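You operate a simulated robot arm through the tools that you are given. There is no shell and no other tool. Be economical: measure what you need, move in short steps, check, and stop when the job is done.

Carry out the task below with a simulated robot arm. There is one attempt and no reset: what you move stays moved.

TASK
Put the sealant sample labelled "1" from the top of the side bench on the white board there and the sealant sample labelled "3" on the job card there.

It is judged by the outcome, as a careful person would: the job done as asked, and still so three seconds after it is handed in. It fails if anything else is knocked over, pushed out of place, dropped, spilled or broken.

THE ROBOT
A 7-joint arm with a two-finger parallel gripper, fixed in place. Base frame: the origin is at the foot of the arm, x ahead of it, y to its left, z up; the work surface is at about z = 0. Lengths are in m, angles in degrees, forces in N, time in s.
With the tool pointing down near the work surface it reaches from about 0.22 to 0.58 m from the base axis. Its first joint turns from -66.0 to 66.0 degrees. Payload 2.5 kg.
Tool frame: the origin (TCP) lies between the finger pads and is the grasp point; the fingertips stand 0.023 m ahead of it; z points along the fingers, y is the line along which they close. The gripper opens to 0.094 m. The fingers are 0.038 m wide and 0.01 m thick; the gripper's body (0.054 by 0.096 m) begins 0.039 m behind the TCP.
Orientation is that of the tool frame in the base frame, as a unit quaternion [w, x, y, z]. With the fingers straight down and closing along the base's y, the tool's x points along the base's -x, its y along +y and its z along -z.

THE INTERFACE
- The arm moves only by the tool servo_tool. Its argument "series" is a list of rows, each a list of 4 numbers: the shift along the base's x, y, z in m, then the turn about the base's z in rad. In form: [[dx, dy, dz, spin], ...]. A call has 1 to 12 rows; each row is the pose to reach, as a shift and turn from the pose commanded when the call began. "claw" is the opening in per cent of the stroke, from 0 (shut) to 100 (fully open), set as the call begins (left out, the last holds). A row lasts 0.2 s, in which the tool goes at most 0.05 m and 8.6 degrees; a call with a longer step from one row to the next is refused whole, and so is a gripper value outside its range. A pose out of reach is approached as far as the arm can. The call stops where the force on the tool passes 40 N (or 10 N more than at its start, if that is more) or the arm is blocked; 0.2 s more then pass. The fingers move at their own pace (about 0.108 m/s each) and stop on an object; they squeeze with about 38 N. The grip force told is the motor's: it shows also when the fingers shut on nothing. Time passes only in rows, and 0.2 s behind the last, so rows that repeat a pose let the fingers close. It gives the time, the measured TCP pose, the force on the tool (base axes), the opening and the grip force at its end, in the units of the frame above (readings bear some noise).
- Cameras (640 x 400 px; columns grow to the right, rows downward): "scene" is fixed at [0.1163, -0.4058, 0.5395]; the picture's right is [0.85, -0.53, 0.00], its down [-0.33, -0.52, -0.79] and it looks along [0.42, 0.67, -0.62] (base axes); focal length 372 px, centre (320, 200). "wrist" rides on the gripper at [-0.039, 0, -0.044] in the tool frame; the picture's right is [0.00, -1.00, 0.00], its down [0.97, 0.00, -0.24] and it looks along [0.24, 0.00, 0.97] (tool axes); focal length 218 px, centre (320, 200).
- get_image(camera): a new picture of that camera. No time passes.
- pixel_to_xyz(camera, pixels): there is no depth. For up to 12 entries [column, row, z] of the newest picture of that camera ("zoom" is the newest enlarged one), the place [x, y] in the base frame at which the ray of that pixel passes the height z, good to about 0.002 m. No time passes.
- inspect(camera, box): a new picture of the part [left, top, right, bottom] of that camera's present view, enlarged. No time passes.
- job_done(): hands the job in; it is judged then, once.

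Work in short steps. Measure before you move; look again where a grasp or a placing could have gone wrong, and mend it. You have 60 turns and 26 pictures in all, the two below and enlarged ones among them. Open the gripper and draw the arm clear of the work before you hand the job in, unless the task says otherwise; then end with one line.

The tools are called by a JSON object that holds its "op" and its "data". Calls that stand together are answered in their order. servo_tool: Moves the arm, as the interface text tells. Its arguments: {"type":"object","properties":{"series":{"type":"array"},"claw":{"type":"number"}},"required":["series"]} The other tools are called the same way: get_image (camera) takes a picture; pixel_to_xyz (camera, pixels) gives the place at which the rays of pixels pass given heights; inspect (camera, box) takes an enlarged picture of a part of a camera's view; job_done () hands the job in.

At the start:

```text
time: 0.0
position: [0.2605, 0.1695, 0.2511]
ee_rot: [-0.001, 0.0, 1.0, 0.0]
ft_force: [-0.2, -0.2, 0.0]
width: 0.0938
finger_force: 0.0
```

scene: 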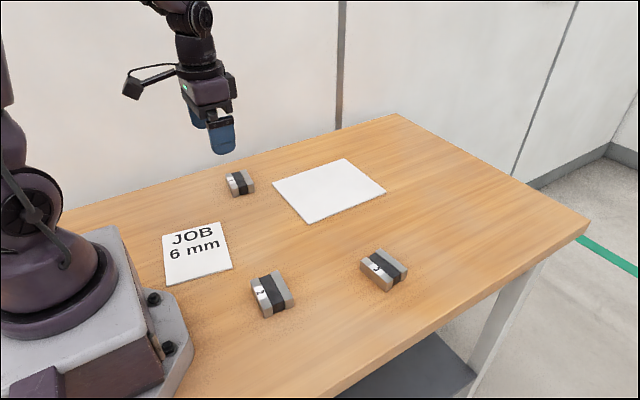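
wrist: 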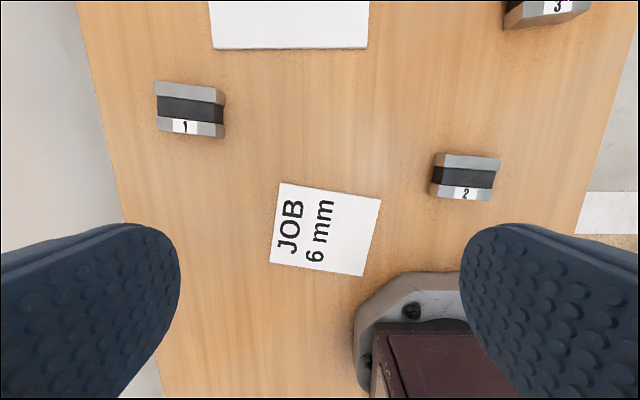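

The wrist view shows sample 1 near (189,108), sample 2 near (465,177) and sample 3 near (545,12). I'll enlarge the scene view for detail and measure from there.

{"op": "inspect", "data": {"camera": "scene", "box": [150, 140, 420, 330]}}

{"op": "inspect", "data": {"camera": "wrist", "box": [130, 60, 260, 150]}}

{"op": "pixel_to_xyz", "data": {"camera": "wrist", "pixels": [[280, 182, 0.0], [381, 200, 0.0], [362, 276, 0.0], [270, 262, 0.0], [213, 48, 0.0], [367, 47, 0.0], [155, 81, 0.02], [222, 92, 0.02], [222, 137, 0.02], [157, 132, 0.02]]}}

{"op": "pixel_to_xyz", "data": {"camera": "scene", "pixels": [[272, 183, 0.005], [345, 158, 0.005], [386, 190, 0.005], [308, 223, 0.005], [163, 237, 0.0], [222, 222, 0.0], [233, 266, 0.0], [168, 285, 0.0]]}}

```text
2.11 times, centred on (285, 235) of scene
```

zoom: 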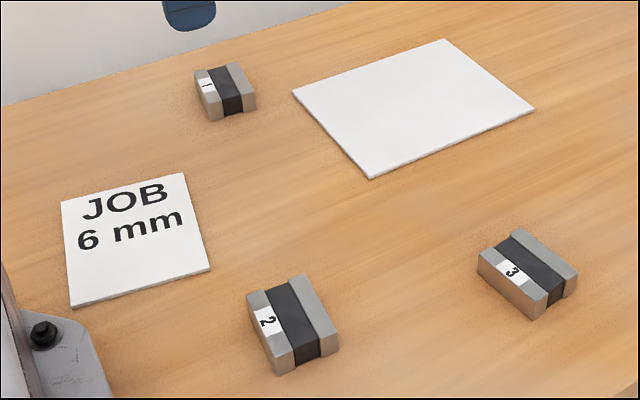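

```text
4.44 times, centred on (195, 105) of wrist
```

zoom: 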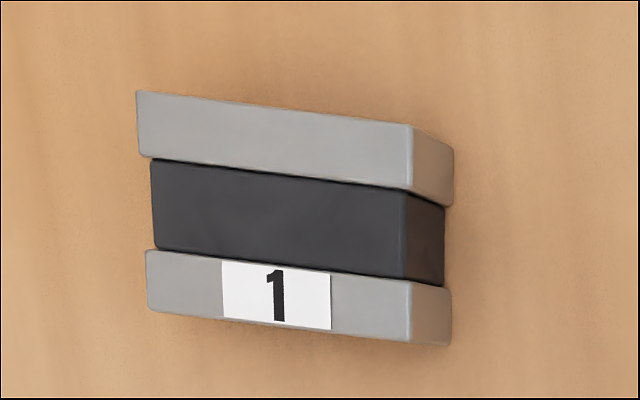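

```text
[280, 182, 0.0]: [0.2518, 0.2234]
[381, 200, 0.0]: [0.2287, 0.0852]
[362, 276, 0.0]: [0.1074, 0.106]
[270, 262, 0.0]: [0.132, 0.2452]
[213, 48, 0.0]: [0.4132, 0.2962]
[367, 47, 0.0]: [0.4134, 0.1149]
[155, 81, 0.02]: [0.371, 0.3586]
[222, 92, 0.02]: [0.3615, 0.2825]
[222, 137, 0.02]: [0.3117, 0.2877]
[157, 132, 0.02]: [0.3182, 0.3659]
```

```text
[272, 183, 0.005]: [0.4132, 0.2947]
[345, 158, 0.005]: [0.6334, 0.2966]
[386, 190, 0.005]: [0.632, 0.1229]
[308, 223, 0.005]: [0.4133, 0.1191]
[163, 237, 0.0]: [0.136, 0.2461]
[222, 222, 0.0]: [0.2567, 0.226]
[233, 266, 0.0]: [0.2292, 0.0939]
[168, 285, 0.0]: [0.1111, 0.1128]
```

The board spans x 0.413–0.633, y 0.12–0.296. The card is centred near (0.182, 0.165). Sample 1 is near (0.34, 0.32) with its long side roughly along y. I'll hover above it and look again.

{"op": "servo_tool", "data": {"series": [[0.016, 0.03, -0.016, -0.02], [0.032, 0.06, -0.032, -0.04], [0.048, 0.09, -0.048, -0.06], [0.064, 0.12, -0.064, -0.08], [0.076, 0.15, -0.08, -0.1], [0.076, 0.15, -0.08, -0.1]], "claw": 100}}

{"op": "get_image", "data": {"camera": "wrist"}}

```text
time: 1.4
position: [0.3353, 0.3218, 0.1721]
ee_rot: [0.0, 0.051, 0.999, 0.0]
ft_force: [-0.8, -0.8, 0.3]
width: 0.094
finger_force: 0.0
```

```text
21 pictures are left
```

wrist: 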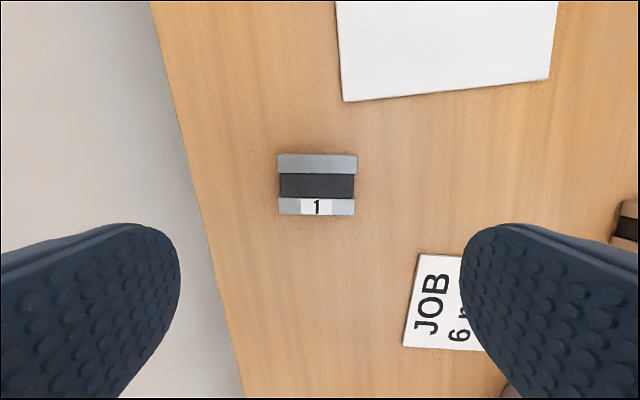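

The sample's edges now line up with the image axes (corners about (278,154), (357,155), (355,215), (279,214)). I'll enlarge the scene view to find its height.

{"op": "inspect", "data": {"camera": "scene", "box": [208, 158, 272, 208]}}

{"op": "pixel_to_xyz", "data": {"camera": "wrist", "pixels": [[278, 154, 0.025], [357, 155, 0.025], [355, 215, 0.025], [279, 214, 0.025], [278, 154, 0.035], [355, 155, 0.035], [355, 215, 0.035], [279, 214, 0.035]]}}

```text
8.00 times, centred on (240, 183) of scene
```

zoom: 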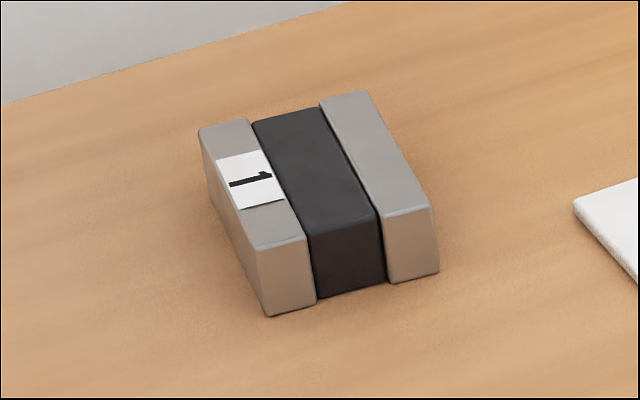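

```text
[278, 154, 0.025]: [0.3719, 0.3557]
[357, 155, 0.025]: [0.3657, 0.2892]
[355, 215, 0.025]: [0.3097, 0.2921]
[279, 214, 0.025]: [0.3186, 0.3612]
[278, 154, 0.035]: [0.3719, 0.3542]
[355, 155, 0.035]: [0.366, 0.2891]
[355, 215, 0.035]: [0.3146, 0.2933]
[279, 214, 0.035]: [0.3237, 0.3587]
```

Using the near vertical edge of sample 1 in the zoom (bottom (268,316), top (256,249)), I'll compare candidate heights.

{"op": "pixel_to_xyz", "data": {"camera": "zoom", "pixels": [[268, 316, 0.0], [256, 249, 0.02], [256, 249, 0.025], [256, 249, 0.03], [440, 272, 0.0], [434, 208, 0.025], [434, 208, 0.03], [198, 131, 0.025], [366, 92, 0.025]]}}

```text
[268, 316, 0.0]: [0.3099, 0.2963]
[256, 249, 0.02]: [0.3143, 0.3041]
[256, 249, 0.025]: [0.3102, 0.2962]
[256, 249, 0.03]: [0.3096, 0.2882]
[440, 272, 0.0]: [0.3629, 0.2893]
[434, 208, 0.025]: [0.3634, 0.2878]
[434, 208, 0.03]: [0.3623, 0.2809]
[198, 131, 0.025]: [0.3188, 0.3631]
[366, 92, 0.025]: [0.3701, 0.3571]
```

Sample 1 is about 25 mm tall and 67 × 54 mm, centred at (0.341, 0.325). I'll grip the plate ends so the soft sealant isn't squeezed, coming down in two stages.

{"op": "servo_tool", "data": {"series": [[0.006, 0.0035, -0.03, -0.01], [0.006, 0.0035, -0.06, -0.01], [0.006, 0.0035, -0.09, -0.01], [0.006, 0.0035, -0.09, -0.01]]}}

{"op": "get_image", "data": {"camera": "wrist"}}

```text
time: 2.4
position: [0.3431, 0.3246, 0.082]
ee_rot: [0.0, 0.055, 0.998, 0.0]
ft_force: [1.2, -0.6, 0.5]
width: 0.0939
finger_force: 0.0
```

```text
19 pictures are left
```

wrist: 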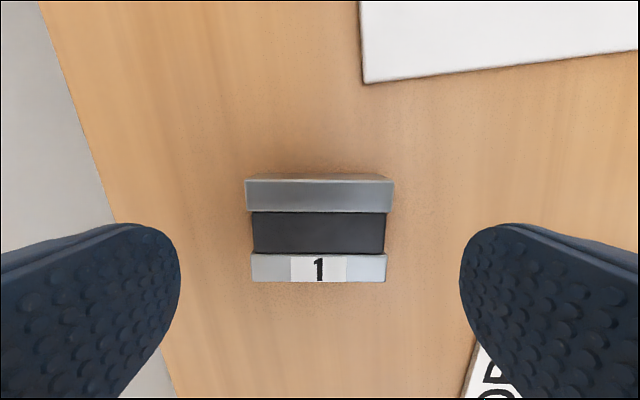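

Centred (block spans columns 245–391) and square. Descending 0.053 m and closing.

{"op": "servo_tool", "data": {"series": [[-0.001, 0.0, -0.02, 0], [-0.001, 0.0, -0.04, 0], [-0.001, 0.0, -0.053, 0], [-0.001, 0.0, -0.053, 0]]}}

{"op": "servo_tool", "data": {"series": [[0, 0, 0, 0], [0, 0, 0, 0], [0, 0, 0, 0]], "claw": 0}}

```text
time: 3.4
position: [0.342, 0.3234, 0.0286]
ee_rot: [0.0, 0.055, 0.998, 0.001]
ft_force: [0.3, -0.1, -0.3]
width: 0.094
finger_force: 0.1
```

```text
time: 4.2
position: [0.3426, 0.3226, 0.0291]
ee_rot: [0.0, 0.055, 0.998, -0.001]
ft_force: [0.4, 0.8, 0.4]
width: 0.0698
finger_force: 38.0
```

Gripped at 69.8 mm with 38 N. I'll lift and carry it over the board, aiming for (0.505, 0.208).

{"op": "servo_tool", "data": {"series": [[0, 0, 0.02, 0], [0, 0, 0.05, 0], [0, 0, 0.07, 0], [0.02, -0.015, 0.07, 0.02], [0.05, -0.035, 0.07, 0.04], [0.08, -0.055, 0.07, 0.06], [0.11, -0.077, 0.07, 0.08], [0.14, -0.1, 0.07, 0.11], [0.163, -0.115, 0.07, 0.11], [0.163, -0.115, 0.07, 0.11]]}}

{"op": "get_image", "data": {"camera": "scene"}}

```text
time: 6.4
position: [0.5055, 0.206, 0.0966]
ee_rot: [-0.001, 0.0, 1.0, 0.0]
ft_force: [1.0, -0.1, -1.8]
width: 0.0698
finger_force: 38.3
```

```text
18 pictures are left
```

scene: 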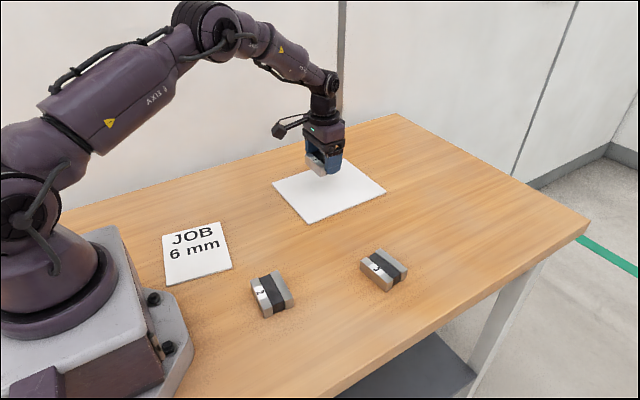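

Sample held over the board. Lower to just above it, then creep down watching the force.

{"op": "servo_tool", "data": {"series": [[0, 0.001, -0.025, 0], [0, 0.001, -0.048, 0], [0, 0.001, -0.057, 0], [0, 0.001, -0.059, 0], [0, 0.001, -0.06, 0], [0, 0.001, -0.06, 0]]}}

{"op": "inspect", "data": {"camera": "scene", "box": [280, 140, 370, 210]}}

```text
time: 7.8
position: [0.5045, 0.2076, 0.0373]
ee_rot: [0.0, -0.001, 1.0, 0.0]
ft_force: [-0.6, 0.2, -1.6]
width: 0.0696
finger_force: 37.9
```

```text
5.71 times, centred on (325, 175) of scene
```

zoom: 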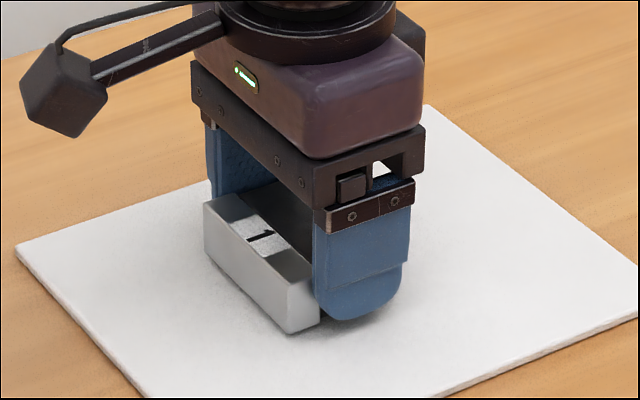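

Still hanging (force -1.6 N, the sample's weight). Creep further.

{"op": "servo_tool", "data": {"series": [[0, 0, -0.001, 0], [0, 0, -0.002, 0], [0, 0, -0.003, 0], [0, 0, -0.003, 0]]}}

```text
time: 8.8
position: [0.5051, 0.2092, 0.0348]
ee_rot: [0.001, -0.001, 1.0, 0.0]
ft_force: [-0.5, -0.1, -1.8]
width: 0.0697
finger_force: 38.3
```

{"op": "servo_tool", "data": {"series": [[0, 0, -0.001, 0], [0, 0, -0.001, 0]]}}

{"op": "servo_tool", "data": {"series": [[0, 0, -0.001, 0], [0, 0, -0.001, 0]]}}

```text
time: 9.4
position: [0.5037, 0.2102, 0.0336]
ee_rot: [0.001, 0.0, 1.0, 0.0]
ft_force: [-3.7, -2.0, 7.6]
width: 0.0698
finger_force: 38.4
```

```text
time: 10.0
position: [0.5053, 0.2093, 0.0348]
ee_rot: [0.002, 0.0, 1.0, 0.0]
ft_force: [-6.0, -3.2, 20.0]
width: 0.0698
finger_force: 37.8
```

Contact at z ≈ 0.034. I'll ease up 1 mm, open, and rise straight.

{"op": "servo_tool", "data": {"series": [[0, 0, 0.001, 0], [0, 0, 0.001, 0]]}}

{"op": "servo_tool", "data": {"series": [[0, 0, 0, 0], [0, 0, 0, 0], [0, 0, 0.01, 0], [0, 0, 0.04, 0], [0, 0, 0.08, 0], [0, 0, 0.12, 0], [0, 0, 0.12, 0]], "claw": 100}}

{"op": "get_image", "data": {"camera": "scene"}}

{"op": "get_image", "data": {"camera": "wrist"}}

```text
time: 10.6
position: [0.5048, 0.209, 0.0345]
ee_rot: [0.001, 0.001, 1.0, 0.001]
ft_force: [2.1, 1.9, 12.2]
width: 0.0698
finger_force: 37.5
```

```text
time: 12.2
position: [0.5013, 0.2089, 0.1523]
ee_rot: [0.0, 0.0, 1.0, 0.0]
ft_force: [0.3, 0.5, 0.9]
width: 0.094
finger_force: 0.1
```

```text
16 pictures are left
```

scene: 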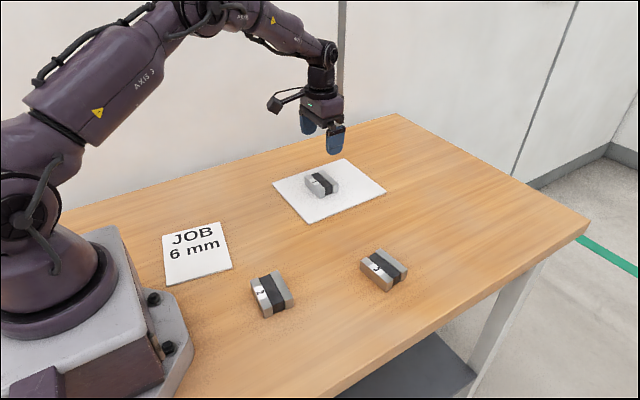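

```text
15 pictures are left
```

wrist: 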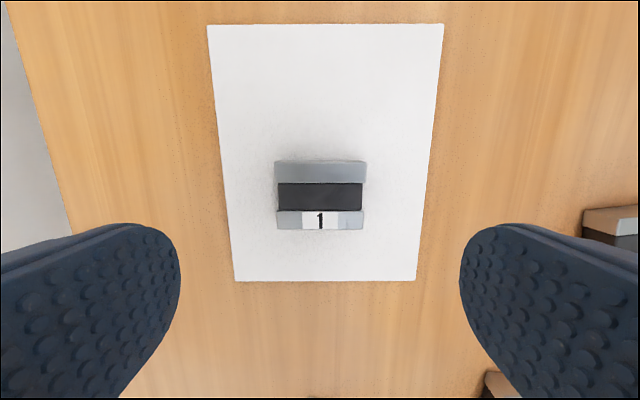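

Sample 1 sits well inside the board. Next I'll locate sample 3 (scene about (384,270)).

{"op": "inspect", "data": {"camera": "scene", "box": [352, 245, 416, 295]}}

{"op": "pixel_to_xyz", "data": {"camera": "scene", "pixels": [[384, 267, 0.025]]}}

```text
8.00 times, centred on (384, 270) of scene
```

zoom: 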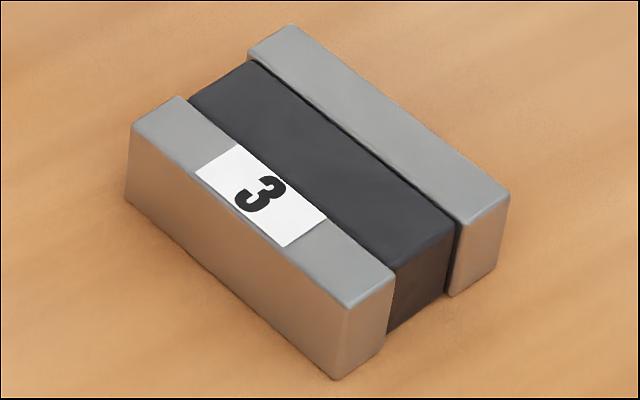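

```text
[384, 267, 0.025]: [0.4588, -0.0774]
```

Corners of sample 3's top in the zoom: (130,125), (347,308), (509,196), (288,25); base corner (336,380).

{"op": "pixel_to_xyz", "data": {"camera": "zoom", "pixels": [[131, 125, 0.025], [347, 308, 0.025], [509, 195, 0.025], [288, 25, 0.025], [336, 380, 0.0], [180, 97, 0.025], [395, 275, 0.025], [250, 55, 0.025], [458, 225, 0.025]]}}

```text
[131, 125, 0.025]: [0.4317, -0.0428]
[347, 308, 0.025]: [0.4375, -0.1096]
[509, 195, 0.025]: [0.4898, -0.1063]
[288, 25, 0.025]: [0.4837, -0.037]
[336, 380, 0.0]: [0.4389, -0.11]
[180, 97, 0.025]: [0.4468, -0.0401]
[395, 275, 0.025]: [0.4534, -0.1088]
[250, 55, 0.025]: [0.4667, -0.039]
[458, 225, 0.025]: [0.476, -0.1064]
```

Sample 3: centre (0.461, −0.074), turned about +0.09 rad. Moving over it at height, then lowering to 0.082 and looking.

{"op": "servo_tool", "data": {"series": [[-0.006, -0.04, 0, 0.01], [-0.012, -0.08, 0, 0.02], [-0.018, -0.12, 0, 0.04], [-0.024, -0.16, 0, 0.05], [-0.03, -0.2, 0, 0.07], [-0.036, -0.24, 0, 0.09], [-0.042, -0.282, 0, 0.09], [-0.042, -0.282, -0.035, 0.09], [-0.042, -0.282, -0.07, 0.09], [-0.042, -0.282, -0.07, 0.09]]}}

{"op": "get_image", "data": {"camera": "wrist"}}

```text
time: 14.4
position: [0.4628, -0.0703, 0.0871]
ee_rot: [0.0, -0.045, 0.999, 0.0]
ft_force: [0.4, -0.6, 0.8]
width: 0.094
finger_force: 0.1
```

```text
13 pictures are left
```

wrist: 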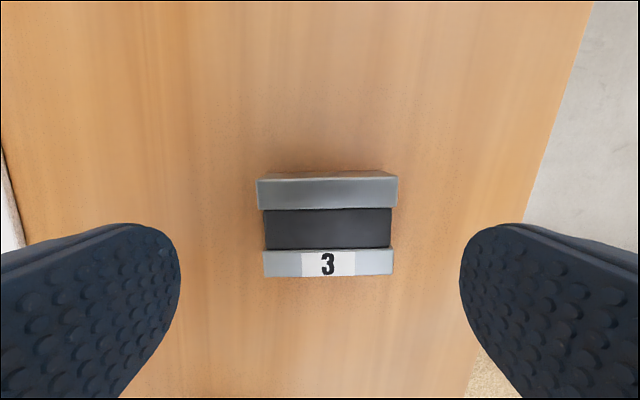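

Sample 3 is 8 px (~4 mm) right of centre and about 1.7° off; correct that, descend and close.

{"op": "servo_tool", "data": {"series": [[-0.001, -0.004, -0.01, 0.03], [-0.001, -0.004, -0.03, 0.03], [-0.001, -0.004, -0.048, 0.03], [-0.001, -0.004, -0.057, 0.03], [-0.001, -0.004, -0.057, 0.03]]}}

{"op": "servo_tool", "data": {"series": [[0, 0, 0, 0], [0, 0, 0, 0], [0, 0, 0, 0]], "claw": 0}}

```text
time: 15.6
position: [0.4625, -0.0764, 0.0277]
ee_rot: [0.001, -0.06, 0.998, 0.0]
ft_force: [-0.6, -1.0, 0.2]
width: 0.0938
finger_force: 0.0
```

```text
time: 16.4
position: [0.4616, -0.0771, 0.0279]
ee_rot: [0.0, -0.06, 0.998, 0.0]
ft_force: [0.4, 0.2, -0.1]
width: 0.0698
finger_force: 37.9
```

Gripped. Lift, then carry at ~0.12 m height to the card, aiming (0.187, 0.168), turning to match the card.

{"op": "servo_tool", "data": {"series": [[0, 0, 0.02, 0], [0, 0, 0.05, 0], [0, 0, 0.09, 0], [0, 0, 0.09, 0]]}}

{"op": "servo_tool", "data": {"series": [[-0.02, 0.018, 0, -0.03], [-0.047, 0.042, 0, -0.06], [-0.075, 0.067, 0, -0.09], [-0.103, 0.092, 0, -0.12], [-0.131, 0.117, 0, -0.15], [-0.159, 0.142, 0, -0.18], [-0.187, 0.167, 0, -0.21], [-0.215, 0.192, 0, -0.24], [-0.243, 0.217, 0, -0.27], [-0.265, 0.236, 0, -0.28], [-0.275, 0.245, 0, -0.28], [-0.275, 0.245, 0, -0.28]]}}

{"op": "get_image", "data": {"camera": "scene"}}

{"op": "get_image", "data": {"camera": "wrist"}}

```text
time: 17.4
position: [0.4623, -0.0761, 0.1174]
ee_rot: [0.001, -0.06, 0.998, 0.0]
ft_force: [0.5, -0.3, -1.5]
width: 0.0697
finger_force: 38.2
```

```text
time: 20.0
position: [0.1867, 0.1693, 0.1182]
ee_rot: [0.0, 0.08, 0.997, 0.0]
ft_force: [-0.7, 0.0, -1.1]
width: 0.0697
finger_force: 38.3
```

```text
12 pictures are left
```

scene: 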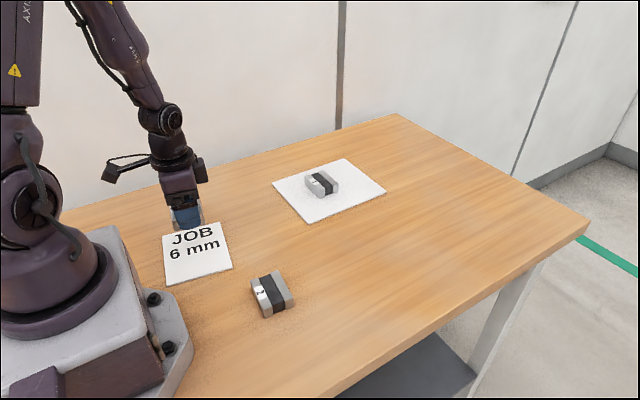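

```text
11 pictures are left
```

wrist: 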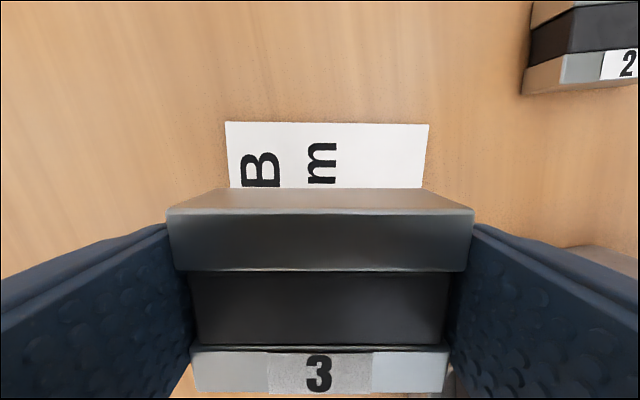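

Held and aligned; card middle (col 327) is ~4 mm to −y. Correct, lower to ~0.036.

{"op": "servo_tool", "data": {"series": [[-0.001, -0.003, -0.02, 0], [-0.001, -0.003, -0.045, 0], [-0.001, -0.003, -0.07, 0], [-0.001, -0.003, -0.082, 0], [-0.001, -0.003, -0.082, 0]]}}

{"op": "servo_tool", "data": {"series": [[0, 0, -0.001, 0], [0, 0, -0.002, 0], [0, 0, -0.003, 0], [0, 0, -0.003, 0]]}}

{"op": "inspect", "data": {"camera": "scene", "box": [150, 200, 250, 290]}}

```text
time: 21.2
position: [0.1844, 0.1647, 0.0336]
ee_rot: [0.0, 0.08, 0.997, 0.0]
ft_force: [-0.4, 0.2, -1.9]
width: 0.0695
finger_force: 37.9
```

```text
time: 22.2
position: [0.1845, 0.1648, 0.0306]
ee_rot: [-0.001, 0.08, 0.997, 0.0]
ft_force: [-1.5, -6.6, 30.4]
width: 0.07
finger_force: 37.5
```

```text
4.44 times, centred on (200, 245) of scene
```

zoom: 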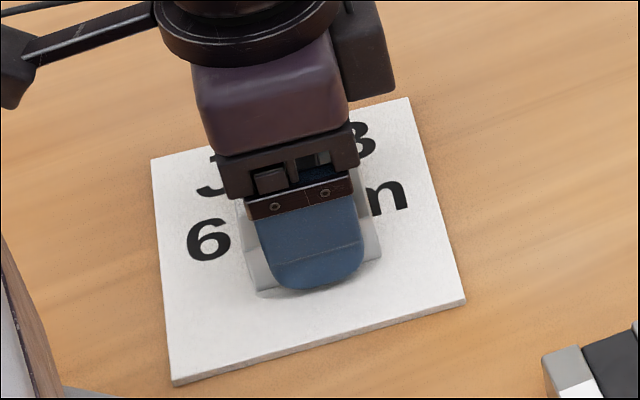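

In contact (30 N), in the middle of the card. Ease up, release and rise.

{"op": "servo_tool", "data": {"series": [[0, 0, 0.001, 0], [0, 0, 0.002, 0], [0, 0, 0.002, 0]]}}

{"op": "servo_tool", "data": {"series": [[0, 0, 0, 0], [0, 0, 0, 0], [0, 0, 0.01, 0], [0, 0, 0.04, 0], [0, 0, 0.08, 0], [0, 0, 0.12, 0], [0, 0, 0.16, 0], [0, 0, 0.2, 0], [0, 0, 0.2, 0]], "claw": 100}}

{"op": "get_image", "data": {"camera": "scene"}}

{"op": "get_image", "data": {"camera": "wrist"}}

```text
time: 23.0
position: [0.1851, 0.1665, 0.032]
ee_rot: [-0.001, 0.08, 0.997, 0.0]
ft_force: [0.9, 0.3, -1.4]
width: 0.07
finger_force: 38.0
```

```text
time: 25.0
position: [0.1866, 0.1664, 0.2351]
ee_rot: [0.001, 0.081, 0.997, 0.0]
ft_force: [-0.3, -0.1, -0.2]
width: 0.0937
finger_force: 0.1
```

```text
9 pictures are left
```

scene: 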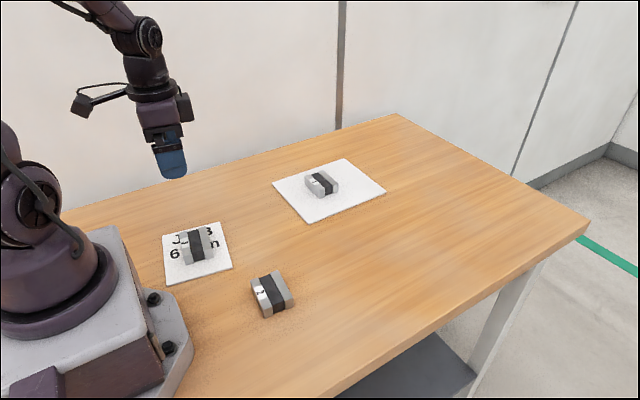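

```text
8 pictures are left
```

wrist: 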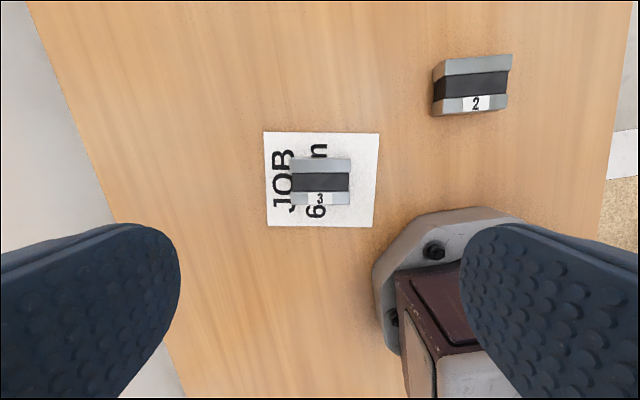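

Both samples are flat and well inside their targets, the card and sample 2 haven't moved, and the arm is clear. Handing in.

{"op": "job_done", "data": {}}

```text
The job is handed in.
```

Sample 1 is on the white board and sample 3 is on the job card, with nothing else disturbed, and the job is handed in.
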